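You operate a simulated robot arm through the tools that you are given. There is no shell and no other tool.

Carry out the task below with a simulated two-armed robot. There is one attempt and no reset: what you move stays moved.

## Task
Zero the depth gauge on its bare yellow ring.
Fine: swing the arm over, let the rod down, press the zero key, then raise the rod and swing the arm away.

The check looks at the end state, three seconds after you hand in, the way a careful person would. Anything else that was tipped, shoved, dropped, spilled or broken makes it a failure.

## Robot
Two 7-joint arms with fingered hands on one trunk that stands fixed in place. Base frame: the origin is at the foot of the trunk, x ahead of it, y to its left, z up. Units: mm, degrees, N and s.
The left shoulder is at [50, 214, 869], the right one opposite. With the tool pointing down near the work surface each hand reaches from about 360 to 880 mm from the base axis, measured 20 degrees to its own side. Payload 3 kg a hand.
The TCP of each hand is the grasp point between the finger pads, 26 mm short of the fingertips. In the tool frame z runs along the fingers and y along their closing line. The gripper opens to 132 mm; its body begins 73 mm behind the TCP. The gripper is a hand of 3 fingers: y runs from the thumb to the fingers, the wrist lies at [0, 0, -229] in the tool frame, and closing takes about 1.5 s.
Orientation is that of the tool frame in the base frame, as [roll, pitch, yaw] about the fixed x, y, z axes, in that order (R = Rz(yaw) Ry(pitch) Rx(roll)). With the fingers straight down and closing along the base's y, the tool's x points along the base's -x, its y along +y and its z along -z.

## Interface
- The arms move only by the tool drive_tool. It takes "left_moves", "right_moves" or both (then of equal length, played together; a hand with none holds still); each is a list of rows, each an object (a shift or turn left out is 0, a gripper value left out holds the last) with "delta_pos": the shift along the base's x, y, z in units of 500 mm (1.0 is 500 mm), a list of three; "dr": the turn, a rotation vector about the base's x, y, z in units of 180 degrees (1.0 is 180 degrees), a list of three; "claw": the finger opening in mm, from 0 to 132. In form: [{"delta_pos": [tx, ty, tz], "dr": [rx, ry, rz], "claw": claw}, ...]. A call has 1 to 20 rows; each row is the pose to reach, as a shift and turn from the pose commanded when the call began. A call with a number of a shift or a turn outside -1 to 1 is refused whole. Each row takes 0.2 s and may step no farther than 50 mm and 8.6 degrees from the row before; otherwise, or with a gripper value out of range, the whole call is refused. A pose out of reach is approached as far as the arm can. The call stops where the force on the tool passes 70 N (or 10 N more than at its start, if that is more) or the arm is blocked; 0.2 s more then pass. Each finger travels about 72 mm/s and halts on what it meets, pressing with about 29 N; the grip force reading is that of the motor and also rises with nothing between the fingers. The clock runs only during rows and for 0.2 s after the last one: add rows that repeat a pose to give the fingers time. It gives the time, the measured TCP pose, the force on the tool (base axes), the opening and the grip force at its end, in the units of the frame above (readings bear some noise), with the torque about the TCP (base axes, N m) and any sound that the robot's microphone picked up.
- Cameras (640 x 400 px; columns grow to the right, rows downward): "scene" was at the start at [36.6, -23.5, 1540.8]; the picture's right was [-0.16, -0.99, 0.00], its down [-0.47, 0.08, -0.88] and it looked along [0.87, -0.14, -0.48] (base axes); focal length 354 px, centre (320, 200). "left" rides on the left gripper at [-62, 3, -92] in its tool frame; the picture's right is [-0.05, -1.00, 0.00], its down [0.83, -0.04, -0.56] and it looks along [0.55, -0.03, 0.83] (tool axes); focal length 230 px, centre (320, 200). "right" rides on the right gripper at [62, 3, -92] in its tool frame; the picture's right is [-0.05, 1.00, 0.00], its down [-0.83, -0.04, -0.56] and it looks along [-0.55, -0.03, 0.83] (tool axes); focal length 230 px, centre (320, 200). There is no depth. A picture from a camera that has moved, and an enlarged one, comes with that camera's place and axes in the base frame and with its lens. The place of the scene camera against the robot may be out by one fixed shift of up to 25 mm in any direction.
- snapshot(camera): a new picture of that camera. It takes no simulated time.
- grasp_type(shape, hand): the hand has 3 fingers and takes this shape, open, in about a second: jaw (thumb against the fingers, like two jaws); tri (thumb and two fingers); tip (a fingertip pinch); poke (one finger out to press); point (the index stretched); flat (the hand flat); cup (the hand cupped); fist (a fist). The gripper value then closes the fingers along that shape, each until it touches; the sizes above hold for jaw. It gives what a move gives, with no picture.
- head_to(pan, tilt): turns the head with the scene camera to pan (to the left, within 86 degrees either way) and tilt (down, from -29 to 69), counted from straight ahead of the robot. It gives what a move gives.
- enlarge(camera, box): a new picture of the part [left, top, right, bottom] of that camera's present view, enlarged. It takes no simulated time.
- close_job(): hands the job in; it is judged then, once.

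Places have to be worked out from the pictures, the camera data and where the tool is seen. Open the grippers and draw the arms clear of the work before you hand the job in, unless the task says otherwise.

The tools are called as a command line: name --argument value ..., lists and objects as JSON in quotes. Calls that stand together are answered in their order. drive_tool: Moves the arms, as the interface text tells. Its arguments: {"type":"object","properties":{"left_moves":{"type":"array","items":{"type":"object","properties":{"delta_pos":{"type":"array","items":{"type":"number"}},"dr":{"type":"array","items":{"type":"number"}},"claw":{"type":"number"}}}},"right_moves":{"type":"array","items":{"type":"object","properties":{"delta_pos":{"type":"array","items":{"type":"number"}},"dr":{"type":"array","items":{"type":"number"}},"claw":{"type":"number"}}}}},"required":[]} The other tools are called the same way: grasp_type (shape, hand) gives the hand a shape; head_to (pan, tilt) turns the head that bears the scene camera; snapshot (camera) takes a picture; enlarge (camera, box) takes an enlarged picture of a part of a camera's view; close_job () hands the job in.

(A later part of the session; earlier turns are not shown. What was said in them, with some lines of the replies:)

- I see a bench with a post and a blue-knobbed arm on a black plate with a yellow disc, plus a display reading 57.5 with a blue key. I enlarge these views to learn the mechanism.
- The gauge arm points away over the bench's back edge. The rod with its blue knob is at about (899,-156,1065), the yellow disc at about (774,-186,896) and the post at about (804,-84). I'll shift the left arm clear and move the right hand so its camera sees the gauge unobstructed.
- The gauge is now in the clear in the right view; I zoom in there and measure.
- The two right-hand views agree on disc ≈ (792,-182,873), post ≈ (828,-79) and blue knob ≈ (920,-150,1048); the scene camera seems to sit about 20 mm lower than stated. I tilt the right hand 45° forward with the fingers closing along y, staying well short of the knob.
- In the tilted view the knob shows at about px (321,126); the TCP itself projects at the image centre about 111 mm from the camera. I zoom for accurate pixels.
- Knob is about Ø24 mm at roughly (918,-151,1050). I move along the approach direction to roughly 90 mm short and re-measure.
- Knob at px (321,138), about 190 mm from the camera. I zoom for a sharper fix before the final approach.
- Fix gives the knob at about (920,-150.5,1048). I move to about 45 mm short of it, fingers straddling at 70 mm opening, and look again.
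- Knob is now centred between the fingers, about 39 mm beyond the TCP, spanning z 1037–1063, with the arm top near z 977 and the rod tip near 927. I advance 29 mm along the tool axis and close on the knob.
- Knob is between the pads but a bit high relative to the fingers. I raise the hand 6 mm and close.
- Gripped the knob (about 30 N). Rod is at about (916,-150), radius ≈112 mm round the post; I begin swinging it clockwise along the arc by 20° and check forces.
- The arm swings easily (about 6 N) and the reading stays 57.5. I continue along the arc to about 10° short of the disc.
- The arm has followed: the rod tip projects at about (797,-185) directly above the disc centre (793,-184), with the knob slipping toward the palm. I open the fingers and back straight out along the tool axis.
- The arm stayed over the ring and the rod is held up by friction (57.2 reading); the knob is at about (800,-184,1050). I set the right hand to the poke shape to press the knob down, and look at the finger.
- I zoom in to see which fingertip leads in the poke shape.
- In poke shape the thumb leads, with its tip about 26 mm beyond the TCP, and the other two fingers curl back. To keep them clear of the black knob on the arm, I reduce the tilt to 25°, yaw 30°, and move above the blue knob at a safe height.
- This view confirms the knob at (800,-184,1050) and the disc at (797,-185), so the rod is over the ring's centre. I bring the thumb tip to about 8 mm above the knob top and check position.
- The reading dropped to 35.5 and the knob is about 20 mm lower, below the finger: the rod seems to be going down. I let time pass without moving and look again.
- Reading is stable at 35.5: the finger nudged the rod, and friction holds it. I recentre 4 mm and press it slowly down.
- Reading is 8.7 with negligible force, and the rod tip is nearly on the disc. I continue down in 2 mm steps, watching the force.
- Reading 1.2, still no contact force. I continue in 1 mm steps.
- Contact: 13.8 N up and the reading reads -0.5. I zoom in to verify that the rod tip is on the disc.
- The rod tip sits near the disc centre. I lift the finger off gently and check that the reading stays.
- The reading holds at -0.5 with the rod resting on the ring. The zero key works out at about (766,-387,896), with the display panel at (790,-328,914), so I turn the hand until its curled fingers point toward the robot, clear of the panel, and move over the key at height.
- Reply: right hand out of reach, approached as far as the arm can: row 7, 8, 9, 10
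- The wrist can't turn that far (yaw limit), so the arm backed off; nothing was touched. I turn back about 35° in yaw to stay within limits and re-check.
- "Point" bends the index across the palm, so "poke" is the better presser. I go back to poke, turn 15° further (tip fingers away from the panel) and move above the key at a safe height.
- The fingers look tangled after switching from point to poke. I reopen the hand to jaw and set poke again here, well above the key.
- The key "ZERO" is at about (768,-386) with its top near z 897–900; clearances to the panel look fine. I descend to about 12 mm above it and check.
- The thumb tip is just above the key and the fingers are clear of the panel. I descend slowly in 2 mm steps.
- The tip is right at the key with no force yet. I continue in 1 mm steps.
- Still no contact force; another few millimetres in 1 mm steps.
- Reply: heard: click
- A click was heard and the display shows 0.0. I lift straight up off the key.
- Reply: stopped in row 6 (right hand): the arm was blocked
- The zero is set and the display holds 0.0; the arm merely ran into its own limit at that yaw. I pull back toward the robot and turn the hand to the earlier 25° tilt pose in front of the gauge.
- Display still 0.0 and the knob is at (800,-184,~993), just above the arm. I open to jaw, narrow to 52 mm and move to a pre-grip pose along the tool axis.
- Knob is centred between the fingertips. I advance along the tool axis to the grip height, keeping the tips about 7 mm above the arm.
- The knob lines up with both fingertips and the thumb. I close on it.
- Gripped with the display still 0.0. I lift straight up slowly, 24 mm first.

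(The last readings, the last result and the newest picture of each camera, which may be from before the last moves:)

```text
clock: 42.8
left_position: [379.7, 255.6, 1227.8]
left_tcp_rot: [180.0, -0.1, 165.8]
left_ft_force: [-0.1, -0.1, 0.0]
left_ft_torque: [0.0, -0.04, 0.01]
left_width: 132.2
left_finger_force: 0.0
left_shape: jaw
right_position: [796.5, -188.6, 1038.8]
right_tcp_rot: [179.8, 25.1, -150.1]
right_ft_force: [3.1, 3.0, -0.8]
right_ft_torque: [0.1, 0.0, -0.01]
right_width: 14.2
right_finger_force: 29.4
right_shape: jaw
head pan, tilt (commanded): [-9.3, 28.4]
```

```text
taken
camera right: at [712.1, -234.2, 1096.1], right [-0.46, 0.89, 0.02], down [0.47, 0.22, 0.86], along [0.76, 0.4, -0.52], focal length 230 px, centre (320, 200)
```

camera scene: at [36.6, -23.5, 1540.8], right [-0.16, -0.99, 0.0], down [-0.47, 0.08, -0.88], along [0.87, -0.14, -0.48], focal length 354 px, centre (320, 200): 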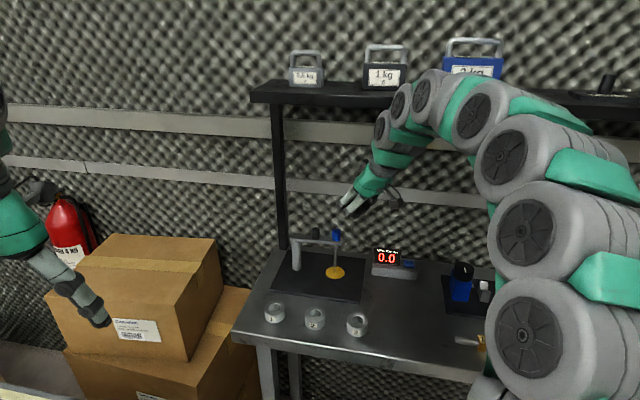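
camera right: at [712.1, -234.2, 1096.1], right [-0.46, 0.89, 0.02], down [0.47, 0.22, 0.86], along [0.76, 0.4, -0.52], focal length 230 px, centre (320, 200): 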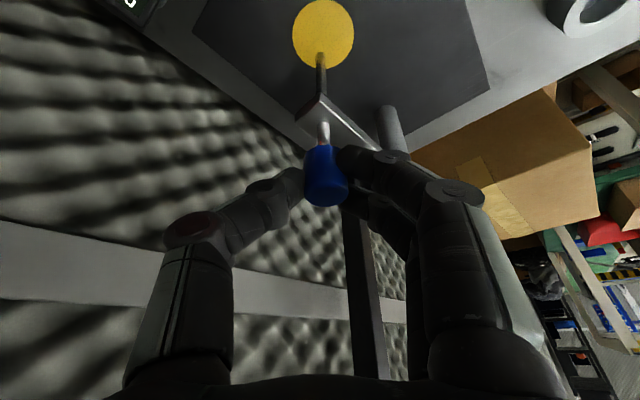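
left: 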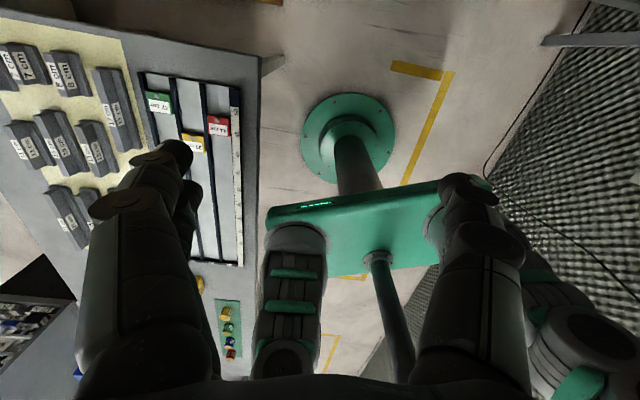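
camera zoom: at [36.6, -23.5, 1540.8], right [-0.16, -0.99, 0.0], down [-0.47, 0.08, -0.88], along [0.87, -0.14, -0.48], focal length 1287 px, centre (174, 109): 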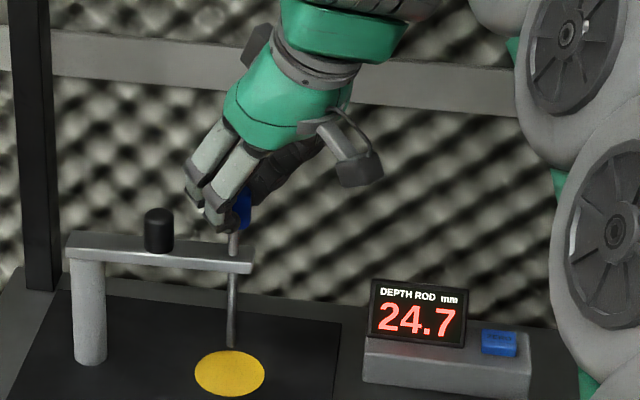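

Lifting well (24.7). I raise another 33 mm to the original height of about 58.

drive_tool --right_moves '[{"delta_pos": [0, 0, 0.014]}, {"delta_pos": [0, 0, 0.028]}, {"delta_pos": [0, 0, 0.042]}, {"delta_pos": [0, 0, 0.056]}, {"delta_pos": [0, 0, 0.066]}, {"delta_pos": [0, 0, 0.066]}]'

enlarge --camera "scene" --box '[290, 170, 430, 280]'

snapshot --camera "right"

```text
clock: 44.2
left_position: [379.6, 255.2, 1228.1]
left_tcp_rot: [-180.0, 0.0, 165.8]
left_ft_force: [-0.1, -0.8, -0.1]
left_ft_torque: [-0.01, -0.01, 0.02]
left_width: 131.9
left_finger_force: 0.1
left_shape: jaw
right_position: [796.8, -188.5, 1070.3]
right_tcp_rot: [179.9, 25.1, -150.1]
right_ft_force: [2.1, 3.0, -1.0]
right_ft_torque: [0.08, 0.06, -0.04]
right_width: 13.9
right_finger_force: 28.7
right_shape: jaw
head pan, tilt (commanded): [-9.3, 28.4]
```

```text
3.64 times, centred on (360, 225) of scene
camera zoom: at [36.6, -23.5, 1540.8], right [-0.16, -0.99, 0.0], down [-0.47, 0.08, -0.88], along [0.87, -0.14, -0.48], focal length 1287 px, centre (174, 109)
```

zoom: 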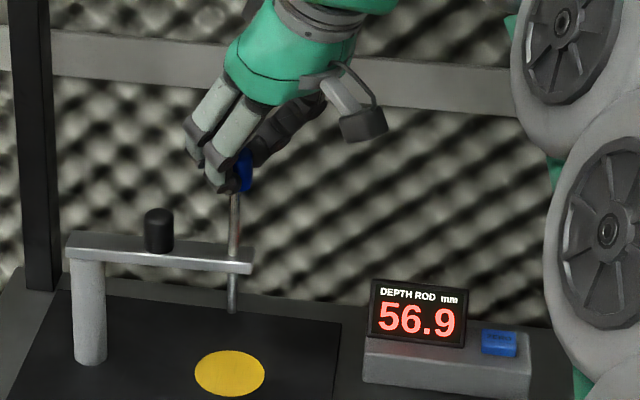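

```text
taken
camera right: at [711.9, -234.1, 1128.4], right [-0.46, 0.89, 0.02], down [0.47, 0.22, 0.85], along [0.75, 0.4, -0.52], focal length 230 px, centre (320, 200)
```

right: 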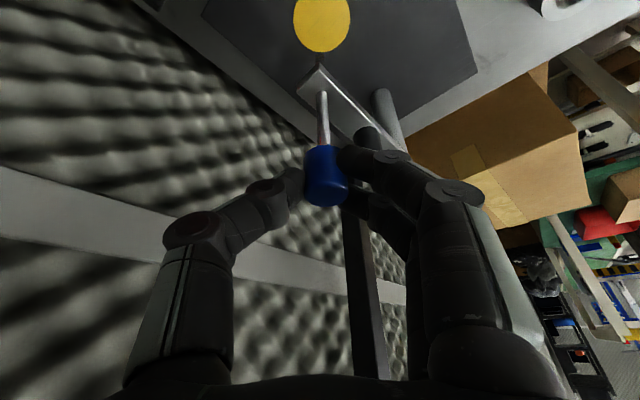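

Rod is raised to 56.9 and the tip is well clear. I release it, back off along the tool axis, and return to the 45° tilt for swinging the arm away.

drive_tool --right_moves '[{"delta_pos": [0, 0, 0], "claw": 35}, {"delta_pos": [0, 0, 0], "claw": 60}, {"delta_pos": [0, 0, 0], "claw": 65}, {"delta_pos": [0, 0, 0], "claw": 65}, {"delta_pos": [-0.018, -0.01, 0.045], "claw": 65}, {"delta_pos": [-0.051, -0.03, 0.127], "claw": 65}, {"delta_pos": [-0.07, -0.025, 0.13], "dr": [0.0058, -0.0217, -0.033], "claw": 65}, {"delta_pos": [-0.085, -0.02, 0.13], "dr": [0.0116, -0.0434, -0.066], "claw": 65}, {"delta_pos": [-0.1, -0.015, 0.13], "dr": [0.0175, -0.0651, -0.099], "claw": 65}, {"delta_pos": [-0.11, -0.01, 0.13], "dr": [0.0233, -0.0868, -0.132], "claw": 65}, {"delta_pos": [-0.11, 0.0, 0.13], "dr": [0.0291, -0.1086, -0.165], "claw": 65}, {"delta_pos": [-0.11, 0.0, 0.13], "dr": [0.0291, -0.1086, -0.165], "claw": 65}]'

enlarge --camera "scene" --box '[280, 170, 430, 290]'

snapshot --camera "right"

```text
clock: 46.8
left_position: [379.9, 255.8, 1228.5]
left_tcp_rot: [-180.0, 0.0, 165.7]
left_ft_force: [-0.6, 0.2, -0.3]
left_ft_torque: [0.01, 0.03, 0.0]
left_width: 131.9
left_finger_force: 0.1
left_shape: jaw
right_position: [741.4, -188.2, 1135.0]
right_tcp_rot: [179.6, 45.1, 179.8]
right_ft_force: [-0.3, 1.0, -0.2]
right_ft_torque: [-0.01, -0.01, -0.03]
right_width: 65.0
right_finger_force: 0.1
right_shape: jaw
head pan, tilt (commanded): [-9.3, 28.4]
```

```text
3.33 times, centred on (355, 230) of scene
camera zoom: at [36.6, -23.5, 1540.8], right [-0.16, -0.99, 0.0], down [-0.47, 0.08, -0.88], along [0.87, -0.14, -0.48], focal length 1180 px, centre (203, 100)
```

zoom: 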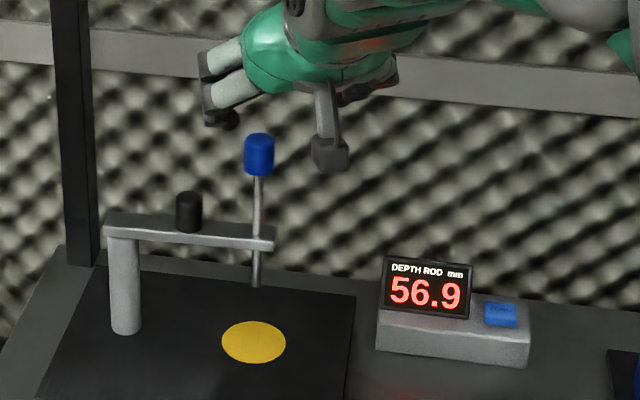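

```text
taken
camera right: at [632.2, -185.9, 1158.2], right [0.04, 1.0, 0.04], down [0.19, -0.05, 0.98], along [0.98, -0.03, -0.19], focal length 230 px, centre (320, 200)
```

right: 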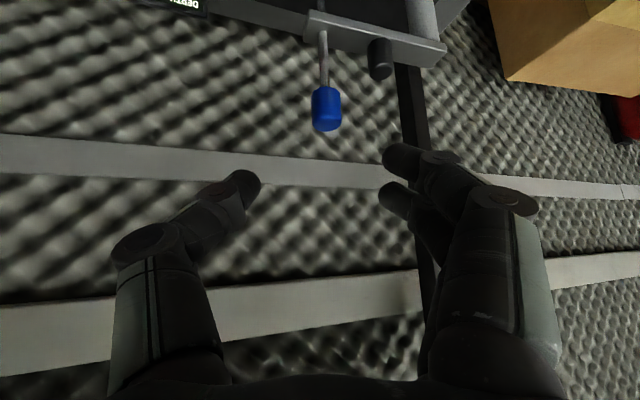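

The rod holds at 56.9. I approach the knob (800,-184,1050) with the 45° hand as before.

drive_tool --right_moves '[{"delta_pos": [0.022, 0.004, -0.038]}, {"delta_pos": [0.043, 0.0076, -0.075]}, {"delta_pos": [0.08, 0.0076, -0.112]}, {"delta_pos": [0.113, 0.0076, -0.146]}, {"delta_pos": [0.113, 0.0076, -0.146]}]'

snapshot --camera "right"

enlarge --camera "scene" --box '[280, 170, 430, 290]'

```text
clock: 48.0
left_position: [380.0, 254.6, 1228.1]
left_tcp_rot: [180.0, 0.1, 165.8]
left_ft_force: [-0.2, 0.0, 0.1]
left_ft_torque: [-0.02, -0.05, -0.03]
left_width: 131.9
left_finger_force: 0.2
left_shape: jaw
right_position: [798.6, -184.4, 1063.5]
right_tcp_rot: [179.7, 45.0, 179.8]
right_ft_force: [-0.1, 0.4, -0.1]
right_ft_torque: [-0.02, -0.02, 0.02]
right_width: 65.0
right_finger_force: 0.0
right_shape: jaw
head pan, tilt (commanded): [-9.3, 28.4]
```

```text
taken
camera right: at [688.5, -181.9, 1085.0], right [0.04, 1.0, 0.04], down [0.19, -0.05, 0.98], along [0.98, -0.03, -0.2], focal length 230 px, centre (320, 200)
```

right: 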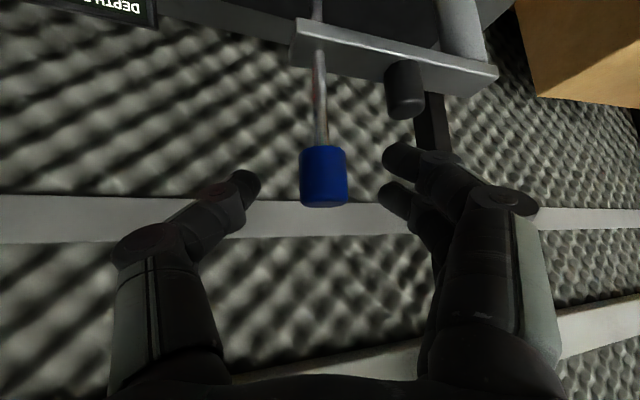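

```text
3.33 times, centred on (355, 230) of scene
camera zoom: at [36.6, -23.5, 1540.8], right [-0.16, -0.99, 0.0], down [-0.47, 0.08, -0.88], along [0.87, -0.14, -0.48], focal length 1180 px, centre (203, 100)
```

zoom: 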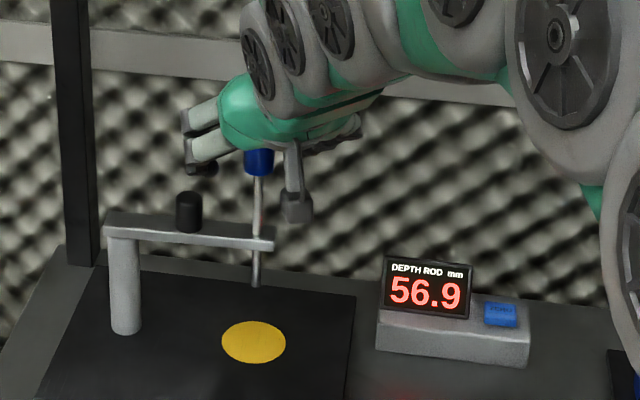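

Aligned. I close on the knob and swing the arm back along the arc for the first portion.

drive_tool --right_moves '[{"delta_pos": [0, 0, 0], "claw": 40}, {"delta_pos": [0, 0, 0], "claw": 20}, {"delta_pos": [0, 0, 0], "claw": 10}, {"delta_pos": [0, 0, 0], "claw": 10}, {"delta_pos": [0, 0, 0], "claw": 10}, {"delta_pos": [0.0104, -0.003, 0], "claw": 10}, {"delta_pos": [0.0208, -0.0056, 0], "claw": 10}, {"delta_pos": [0.0428, -0.009, 0], "claw": 10}, {"delta_pos": [0.065, -0.0102, 0], "claw": 10}, {"delta_pos": [0.0872, -0.009, 0], "claw": 10}]'

snapshot --camera "right"

enlarge --camera "scene" --box '[280, 170, 430, 290]'

```text
clock: 50.2
left_position: [379.9, 255.7, 1229.0]
left_tcp_rot: [-179.9, 0.0, 165.8]
left_ft_force: [0.1, 0.6, -0.1]
left_ft_torque: [0.0, 0.03, 0.05]
left_width: 132.0
left_finger_force: 0.1
left_shape: jaw
right_position: [841.8, -189.0, 1062.3]
right_tcp_rot: [179.8, 45.0, 179.8]
right_ft_force: [0.1, 0.1, -0.6]
right_ft_torque: [-0.02, 0.0, -0.02]
right_width: 2.9
right_finger_force: 28.7
right_shape: jaw
head pan, tilt (commanded): [-9.3, 28.4]
```

```text
taken
camera right: at [732.1, -186.9, 1084.5], right [0.04, 1.0, 0.04], down [0.2, -0.05, 0.98], along [0.98, -0.03, -0.2], focal length 230 px, centre (320, 200)
```

right: 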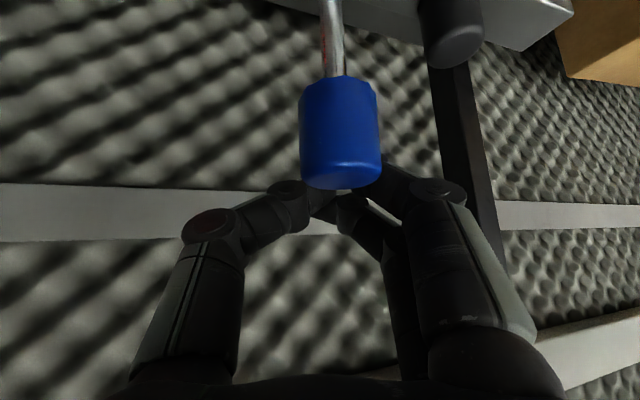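

```text
3.33 times, centred on (355, 230) of scene
camera zoom: at [36.6, -23.5, 1540.8], right [-0.16, -0.99, 0.0], down [-0.47, 0.08, -0.88], along [0.87, -0.14, -0.48], focal length 1180 px, centre (203, 100)
```

zoom: 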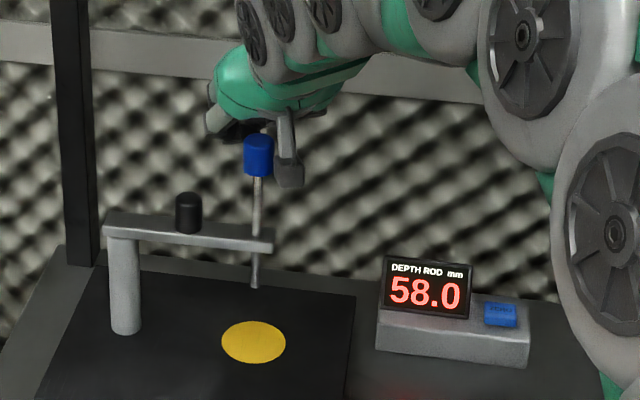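

The knob slipped out under the fingers (reading 58.0, arm unmoved), since the fingertips closed behind it. I'll lift off and instead push the knob forward from the robot side, nested in the notch between thumb and fingertips.

drive_tool --right_moves '[{"delta_pos": [0, 0, 0.03]}, {"delta_pos": [0, 0, 0.08]}, {"delta_pos": [0, 0, 0.14]}, {"delta_pos": [-0.04, 0, 0.17]}, {"delta_pos": [-0.1, -0.005, 0.17], "dr": [0, 0, 0.0278]}, {"delta_pos": [-0.16, -0.01, 0.16], "dr": [0, 0, 0.0555], "claw": 15}, {"delta_pos": [-0.18, -0.02, 0.15], "dr": [0, 0, 0.0833], "claw": 15}, {"delta_pos": [-0.186, -0.025, 0.15], "dr": [0, 0, 0.111], "claw": 15}, {"delta_pos": [-0.186, -0.025, 0.15], "dr": [0, 0, 0.111], "claw": 15}]'

snapshot --camera "right"

enlarge --camera "scene" --box '[280, 170, 430, 290]'

```text
clock: 52.2
left_position: [379.6, 255.3, 1228.1]
left_tcp_rot: [-179.9, 0.0, 165.9]
left_ft_force: [-0.4, -1.2, -0.5]
left_ft_torque: [0.03, -0.03, 0.0]
left_width: 132.2
left_finger_force: 0.1
left_shape: jaw
right_position: [748.2, -201.6, 1138.0]
right_tcp_rot: [179.8, 45.1, -160.0]
right_ft_force: [0.0, 0.0, -0.2]
right_ft_torque: [-0.01, -0.02, -0.05]
right_width: 14.7
right_finger_force: 0.1
right_shape: jaw
head pan, tilt (commanded): [-9.3, 28.4]
```

```text
taken
camera right: at [644.4, -236.2, 1160.1], right [-0.31, 0.95, 0.04], down [0.2, 0.02, 0.98], along [0.93, 0.31, -0.19], focal length 230 px, centre (320, 200)
```

right: 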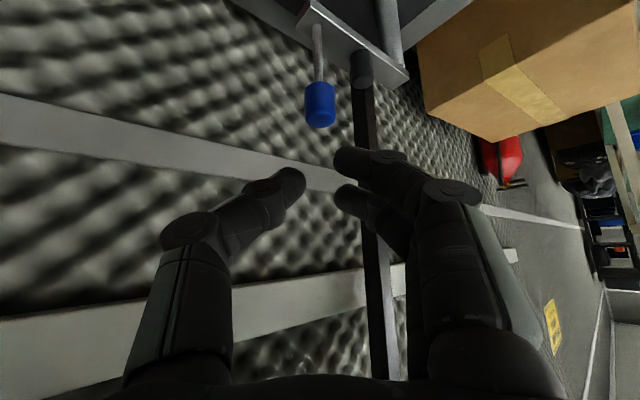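

```text
3.33 times, centred on (355, 230) of scene
camera zoom: at [36.6, -23.5, 1540.8], right [-0.16, -0.99, 0.0], down [-0.47, 0.08, -0.88], along [0.87, -0.14, -0.48], focal length 1180 px, centre (203, 100)
```

zoom: 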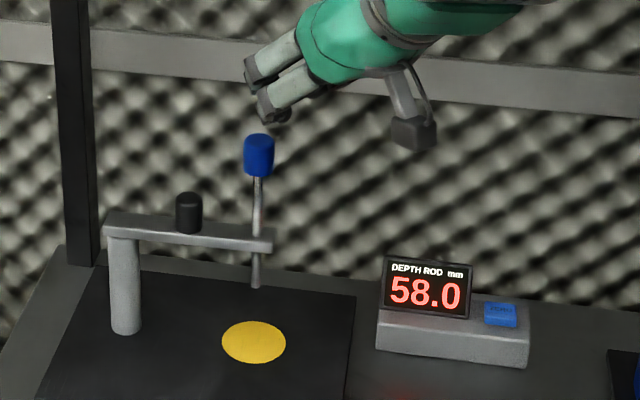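

The notch between thumb and fingertips is about 15 mm, smaller than the 24 mm knob. I lower the hand to knob height about 20 mm behind it on the robot side.

drive_tool --right_moves '[{"delta_pos": [0, 0, -0.04], "claw": 12}, {"delta_pos": [0.01, 0.002, -0.08], "claw": 12}, {"delta_pos": [0.02, 0.004, -0.12], "claw": 12}, {"delta_pos": [0.026, 0.0064, -0.152], "claw": 12}, {"delta_pos": [0.026, 0.0064, -0.152], "claw": 12}]'

snapshot --camera "right"

enlarge --camera "scene" --box '[280, 170, 430, 290]'

```text
clock: 53.4
left_position: [380.1, 256.0, 1228.0]
left_tcp_rot: [180.0, 0.0, 165.8]
left_ft_force: [0.7, 0.0, 0.0]
left_ft_torque: [0.0, 0.01, -0.02]
left_width: 131.9
left_finger_force: 0.0
left_shape: jaw
right_position: [761.6, -197.6, 1061.6]
right_tcp_rot: [179.7, 45.1, -160.3]
right_ft_force: [-1.0, 0.0, -0.8]
right_ft_torque: [0.03, -0.01, -0.03]
right_width: 12.7
right_finger_force: 0.0
right_shape: jaw
head pan, tilt (commanded): [-9.3, 28.4]
```

```text
taken
camera right: at [657.6, -232.6, 1084.2], right [-0.31, 0.95, 0.04], down [0.2, 0.02, 0.98], along [0.93, 0.31, -0.2], focal length 230 px, centre (320, 200)
```

right: 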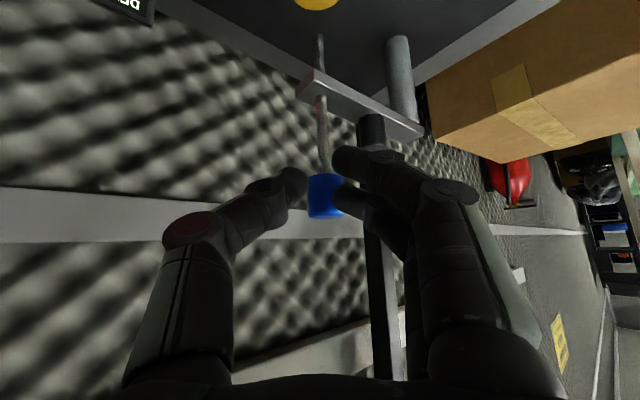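

```text
3.33 times, centred on (355, 230) of scene
camera zoom: at [36.6, -23.5, 1540.8], right [-0.16, -0.99, 0.0], down [-0.47, 0.08, -0.88], along [0.87, -0.14, -0.48], focal length 1180 px, centre (203, 100)
```

zoom: 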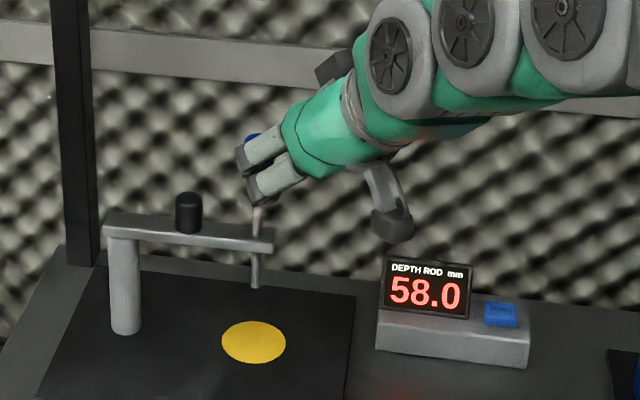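

All three fingertips sit at knob height and the knob is centred ahead of the notch. I push forward gently along the arc for the first ~12°.

drive_tool --right_moves '[{"delta_pos": [0.018, 0.006, 0]}, {"delta_pos": [0.0378, 0.0116, 0]}, {"delta_pos": [0.0486, 0.0086, 0]}, {"delta_pos": [0.0594, 0.0058, 0]}, {"delta_pos": [0.0702, 0.004, 0]}, {"delta_pos": [0.0812, 0.0024, 0]}]'

snapshot --camera "right"

enlarge --camera "scene" --box '[280, 170, 430, 290]'

```text
clock: 54.8
left_position: [380.8, 256.1, 1228.9]
left_tcp_rot: [179.9, 0.0, 165.7]
left_ft_force: [0.4, 0.1, 0.1]
left_ft_torque: [-0.02, 0.01, -0.01]
left_width: 131.9
left_finger_force: 0.0
left_shape: jaw
right_position: [801.7, -196.9, 1061.6]
right_tcp_rot: [179.8, 45.1, -160.2]
right_ft_force: [-1.6, 0.5, 0.3]
right_ft_torque: [0.02, 0.01, 0.01]
right_width: 12.3
right_finger_force: 0.2
right_shape: jaw
head pan, tilt (commanded): [-9.3, 28.4]
```

```text
taken
camera right: at [697.9, -231.8, 1083.8], right [-0.31, 0.95, 0.04], down [0.2, 0.02, 0.98], along [0.93, 0.31, -0.19], focal length 230 px, centre (320, 200)
```

right: 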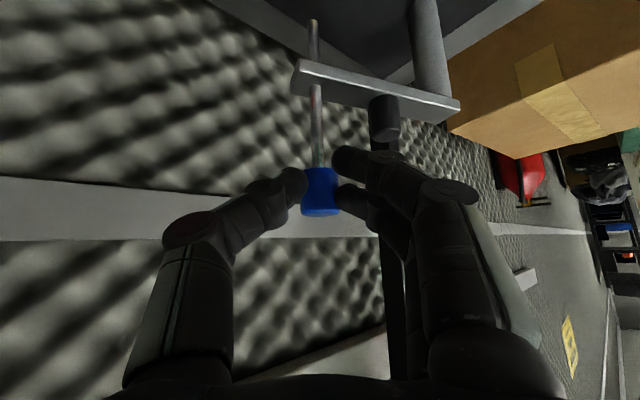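

```text
3.33 times, centred on (355, 230) of scene
camera zoom: at [36.5, -23.5, 1540.8], right [-0.16, -0.99, 0.0], down [-0.47, 0.08, -0.88], along [0.87, -0.14, -0.48], focal length 1180 px, centre (203, 100)
```

zoom: 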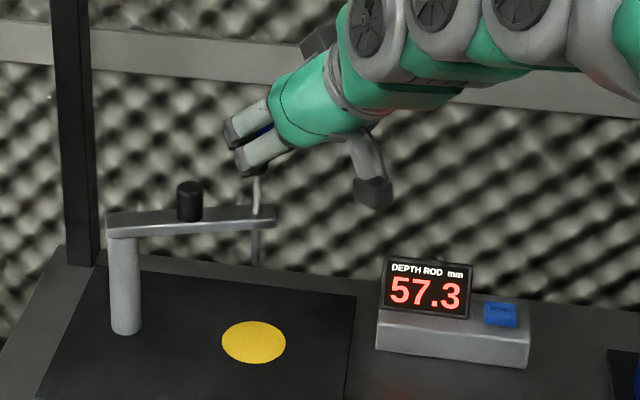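

The push works: the arm follows with under 2 N and the rod stays up (57.3). I continue along the arc to about -60°.

drive_tool --right_moves '[{"delta_pos": [0.0222, -0.0012, 0]}, {"delta_pos": [0.0444, 0, 0]}, {"delta_pos": [0.0662, 0.0034, 0]}, {"delta_pos": [0.0878, 0.0092, 0]}, {"delta_pos": [0.1084, 0.0172, 0]}, {"delta_pos": [0.1282, 0.0272, 0]}]'

snapshot --camera "right"

enlarge --camera "scene" --box '[260, 150, 430, 290]'

```text
clock: 56.2
left_position: [381.7, 254.9, 1229.8]
left_tcp_rot: [-180.0, -0.1, 165.8]
left_ft_force: [-0.2, -0.4, -0.6]
left_ft_torque: [-0.04, 0.03, 0.05]
left_width: 132.1
left_finger_force: 0.1
left_shape: jaw
right_position: [865.9, -184.7, 1062.5]
right_tcp_rot: [179.9, 45.1, -160.2]
right_ft_force: [-1.7, 1.2, -0.8]
right_ft_torque: [-0.02, 0.03, 0.0]
right_width: 12.5
right_finger_force: 0.0
right_shape: jaw
head pan, tilt (commanded): [-9.3, 28.4]
```

```text
taken
camera right: at [762.0, -219.2, 1084.3], right [-0.31, 0.95, 0.04], down [0.2, 0.02, 0.98], along [0.93, 0.31, -0.19], focal length 230 px, centre (320, 200)
```

right: 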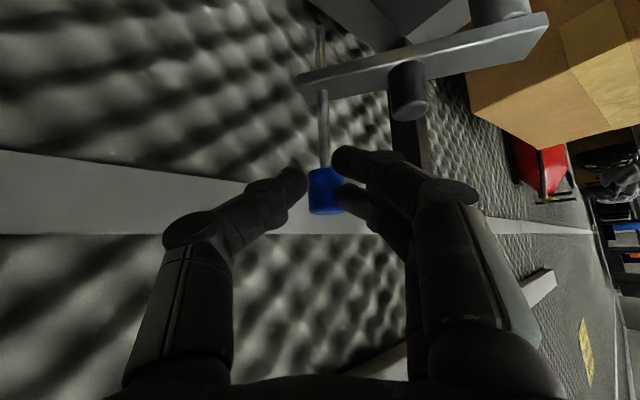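

```text
2.86 times, centred on (345, 220) of scene
camera zoom: at [36.6, -23.5, 1540.8], right [-0.16, -0.99, 0.0], down [-0.47, 0.08, -0.88], along [0.87, -0.14, -0.48], focal length 1011 px, centre (249, 143)
```

zoom: 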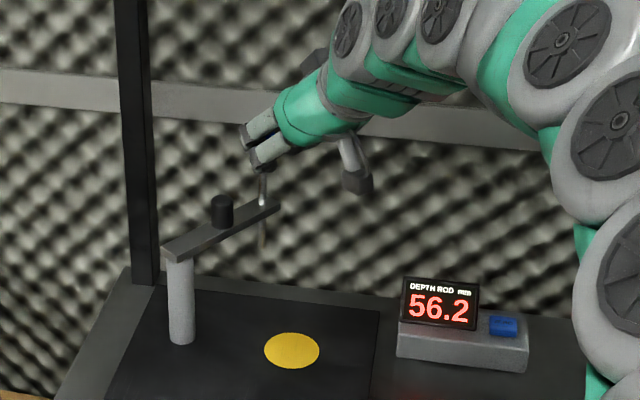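

Going well (arm near -60°, reading 56.2). I continue to about -41°, close to the original parked position.

drive_tool --right_moves '[{"delta_pos": [0.0094, 0.0058, 0.001]}, {"delta_pos": [0.0186, 0.012, 0.002]}, {"delta_pos": [0.0274, 0.0188, 0.003]}, {"delta_pos": [0.0358, 0.026, 0.004]}, {"delta_pos": [0.044, 0.0338, 0.004]}, {"delta_pos": [0.0516, 0.0418, 0.004]}, {"delta_pos": [0.0552, 0.046, 0.004]}]'

snapshot --camera "right"

enlarge --camera "scene" --box '[260, 150, 430, 290]'

```text
clock: 57.8
left_position: [380.5, 254.8, 1228.3]
left_tcp_rot: [-179.9, 0.0, 165.8]
left_ft_force: [-0.5, 0.0, 0.0]
left_ft_torque: [-0.01, -0.01, -0.01]
left_width: 132.0
left_finger_force: 0.1
left_shape: jaw
right_position: [893.2, -160.9, 1064.1]
right_tcp_rot: [179.8, 44.9, -160.2]
right_ft_force: [-25.6, -3.3, -1.1]
right_ft_torque: [-0.02, 0.18, 0.47]
right_width: 14.5
right_finger_force: 0.0
right_shape: jaw
head pan, tilt (commanded): [-9.3, 28.4]
```

```text
taken
camera right: at [789.0, -196.3, 1085.5], right [-0.31, 0.95, 0.04], down [0.2, 0.02, 0.98], along [0.93, 0.31, -0.2], focal length 230 px, centre (320, 200)
```

right: 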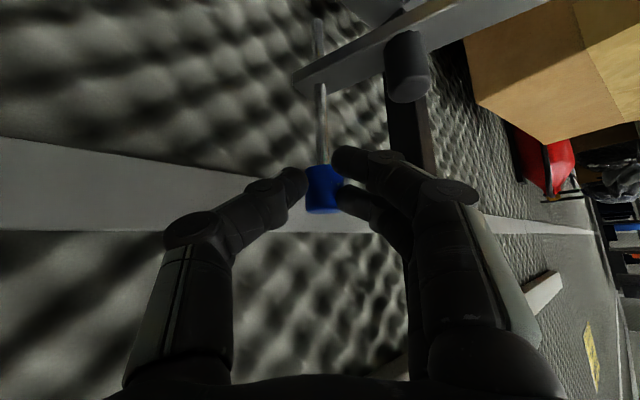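

```text
2.86 times, centred on (345, 220) of scene
camera zoom: at [36.1, -23.6, 1540.8], right [-0.16, -0.99, 0.0], down [-0.47, 0.08, -0.88], along [0.87, -0.14, -0.48], focal length 1011 px, centre (249, 143)
```

zoom: 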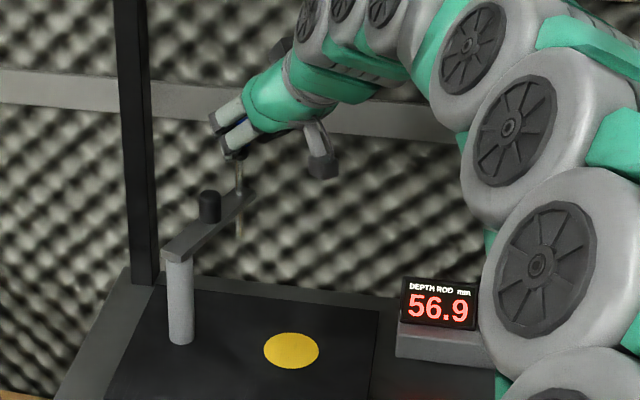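

The arm has reached its parked side (push force rose to 26 N at the stop), reading 56.9. I back away straight from the knob and then rise.

drive_tool --right_moves '[{"delta_pos": [-0.01, -0.004, 0]}, {"delta_pos": [-0.03, -0.011, 0]}, {"delta_pos": [-0.08, -0.029, 0]}, {"delta_pos": [-0.15, -0.05, 0.02]}, {"delta_pos": [-0.21, -0.06, 0.08]}, {"delta_pos": [-0.27, -0.06, 0.14]}]'

snapshot --camera "scene"

enlarge --camera "scene" --box '[260, 150, 430, 290]'

snapshot --camera "right"

```text
clock: 59.2
left_position: [379.5, 256.0, 1228.5]
left_tcp_rot: [-180.0, 0.0, 165.9]
left_ft_force: [-0.4, -0.3, 0.4]
left_ft_torque: [0.01, -0.04, -0.02]
left_width: 131.9
left_finger_force: 0.2
left_shape: jaw
right_position: [756.6, -192.1, 1132.6]
right_tcp_rot: [179.8, 45.0, -160.2]
right_ft_force: [-0.9, -0.3, 0.9]
right_ft_torque: [0.03, 0.01, 0.0]
right_width: 12.3
right_finger_force: 0.1
right_shape: jaw
head pan, tilt (commanded): [-9.3, 28.4]
```

```text
taken
camera scene: at [36.5, -23.5, 1540.8], right [-0.16, -0.99, 0.0], down [-0.47, 0.08, -0.88], along [0.87, -0.14, -0.48], focal length 354 px, centre (320, 200)
```

scene: 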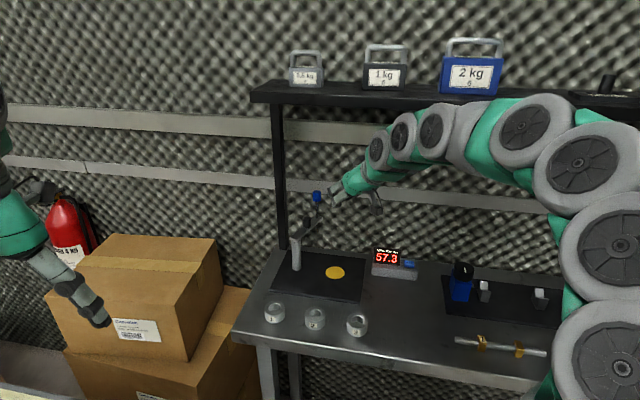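

```text
2.86 times, centred on (345, 220) of scene
camera zoom: at [36.5, -23.5, 1540.8], right [-0.16, -0.99, 0.0], down [-0.47, 0.08, -0.88], along [0.87, -0.14, -0.48], focal length 1011 px, centre (249, 143)
```

zoom: 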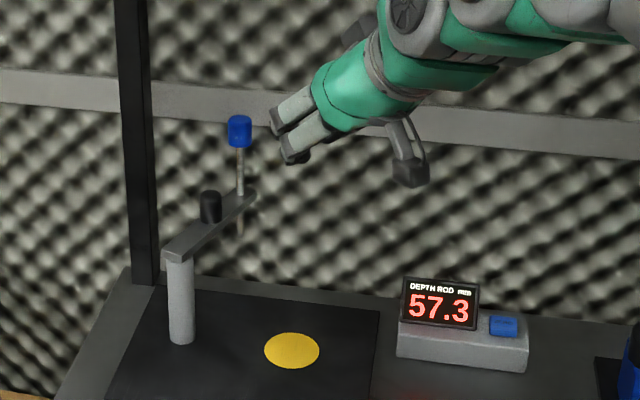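

```text
taken
camera right: at [653.2, -226.0, 1154.8], right [-0.31, 0.95, 0.04], down [0.2, 0.02, 0.98], along [0.93, 0.31, -0.2], focal length 230 px, centre (320, 200)
```

right: 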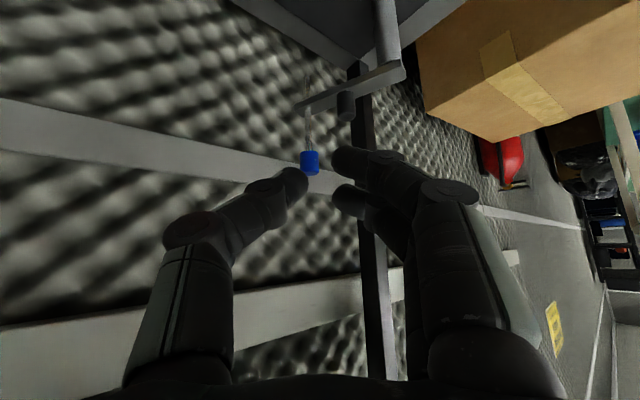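

The arm is back at its parked position, the rod is up (57.3) and the display works from the new zero. I withdraw the right hand to a clear pose, upright, and open the gripper.

drive_tool --right_moves '[{"delta_pos": [-0.067, -0.02, 0.03], "dr": [-0.0122, 0.0336, 0]}, {"delta_pos": [-0.135, -0.045, 0.06], "dr": [-0.0244, 0.0671, 0]}, {"delta_pos": [-0.2, -0.07, 0.09], "dr": [-0.0366, 0.1007, 0]}, {"delta_pos": [-0.27, -0.09, 0.12], "dr": [-0.0489, 0.1343, 0]}, {"delta_pos": [-0.34, -0.115, 0.15], "dr": [-0.0611, 0.1679, 0], "claw": 60}, {"delta_pos": [-0.405, -0.14, 0.18], "dr": [-0.0733, 0.2014, 0], "claw": 132}, {"delta_pos": [-0.472, -0.16, 0.212], "dr": [-0.0855, 0.235, 0], "claw": 132}, {"delta_pos": [-0.472, -0.16, 0.212], "dr": [-0.0855, 0.235, 0], "claw": 132}, {"delta_pos": [-0.472, -0.16, 0.212], "dr": [-0.0855, 0.235, 0], "claw": 132}]'

snapshot --camera "scene"

enlarge --camera "scene" --box '[230, 170, 430, 350]'

snapshot --camera "right"

```text
clock: 61.2
left_position: [379.9, 255.7, 1229.0]
left_tcp_rot: [180.0, 0.0, 165.7]
left_ft_force: [-0.1, -0.6, 0.8]
left_ft_torque: [0.03, -0.02, 0.01]
left_width: 132.1
left_finger_force: 0.1
left_shape: jaw
right_position: [521.1, -271.6, 1240.2]
right_tcp_rot: [179.9, -0.1, -160.2]
right_ft_force: [0.2, 0.8, -0.2]
right_ft_torque: [-0.03, 0.03, -0.02]
right_width: 131.9
right_finger_force: 0.1
right_shape: jaw
head pan, tilt (commanded): [-9.3, 28.4]
```

```text
taken
camera scene: at [36.6, -23.5, 1540.8], right [-0.16, -0.99, 0.0], down [-0.47, 0.08, -0.88], along [0.87, -0.14, -0.48], focal length 354 px, centre (320, 200)
```

scene: 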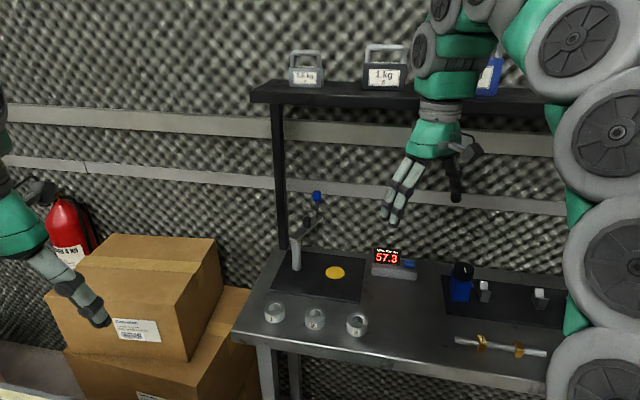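

```text
2.22 times, centred on (330, 260) of scene
camera zoom: at [36.6, -23.5, 1540.8], right [-0.16, -0.99, 0.0], down [-0.47, 0.08, -0.88], along [0.87, -0.14, -0.48], focal length 786 px, centre (298, 67)
```

zoom: 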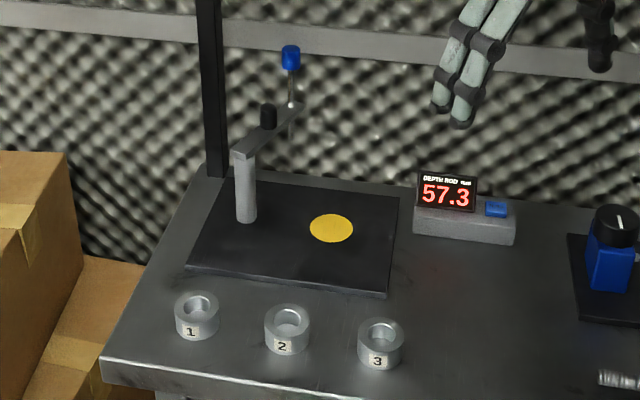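

```text
taken
camera right: at [462.8, -289.8, 1333.3], right [-0.29, 0.96, 0.0], down [0.8, 0.24, 0.55], along [0.53, 0.16, -0.83], focal length 230 px, centre (320, 200)
```

right: 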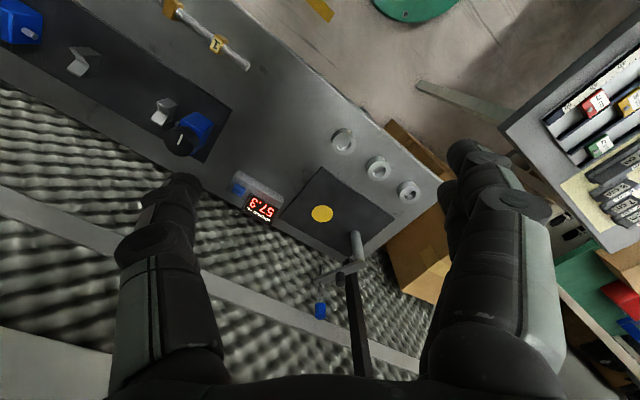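

The gauge is zeroed (0.0 was shown with the rod resting on the ring). The rod is up again, the arm is parked, and the rings, weights and display look undisturbed with both hands open and clear. I hand the job in.

close_job

```text
The job is handed in.
```

I zeroed the depth gauge on its bare yellow ring and handed the job in; the result of the check hasn't come back.

- **Zeroing:** I swung the arm over and pressed the rod down until it stopped on the ring. It read -0.5 and stayed there after I let go. I then pressed the zero key, heard the click, and the display went to 0.0.
- **End state:** The rod is raised, with the display at 57.3, and the arm is back at its parked position. Both hands are open and clear of the bench.
- **Slip on the way back:** My first grip on the knob for the return swing slipped off, but the arm didn't move. I pushed the knob back along its arc instead, and it reached the stop with about 26 N on the hand.
- **Surroundings:** In the last pictures the numbered rings, the shelf weights and the display look undisturbed.
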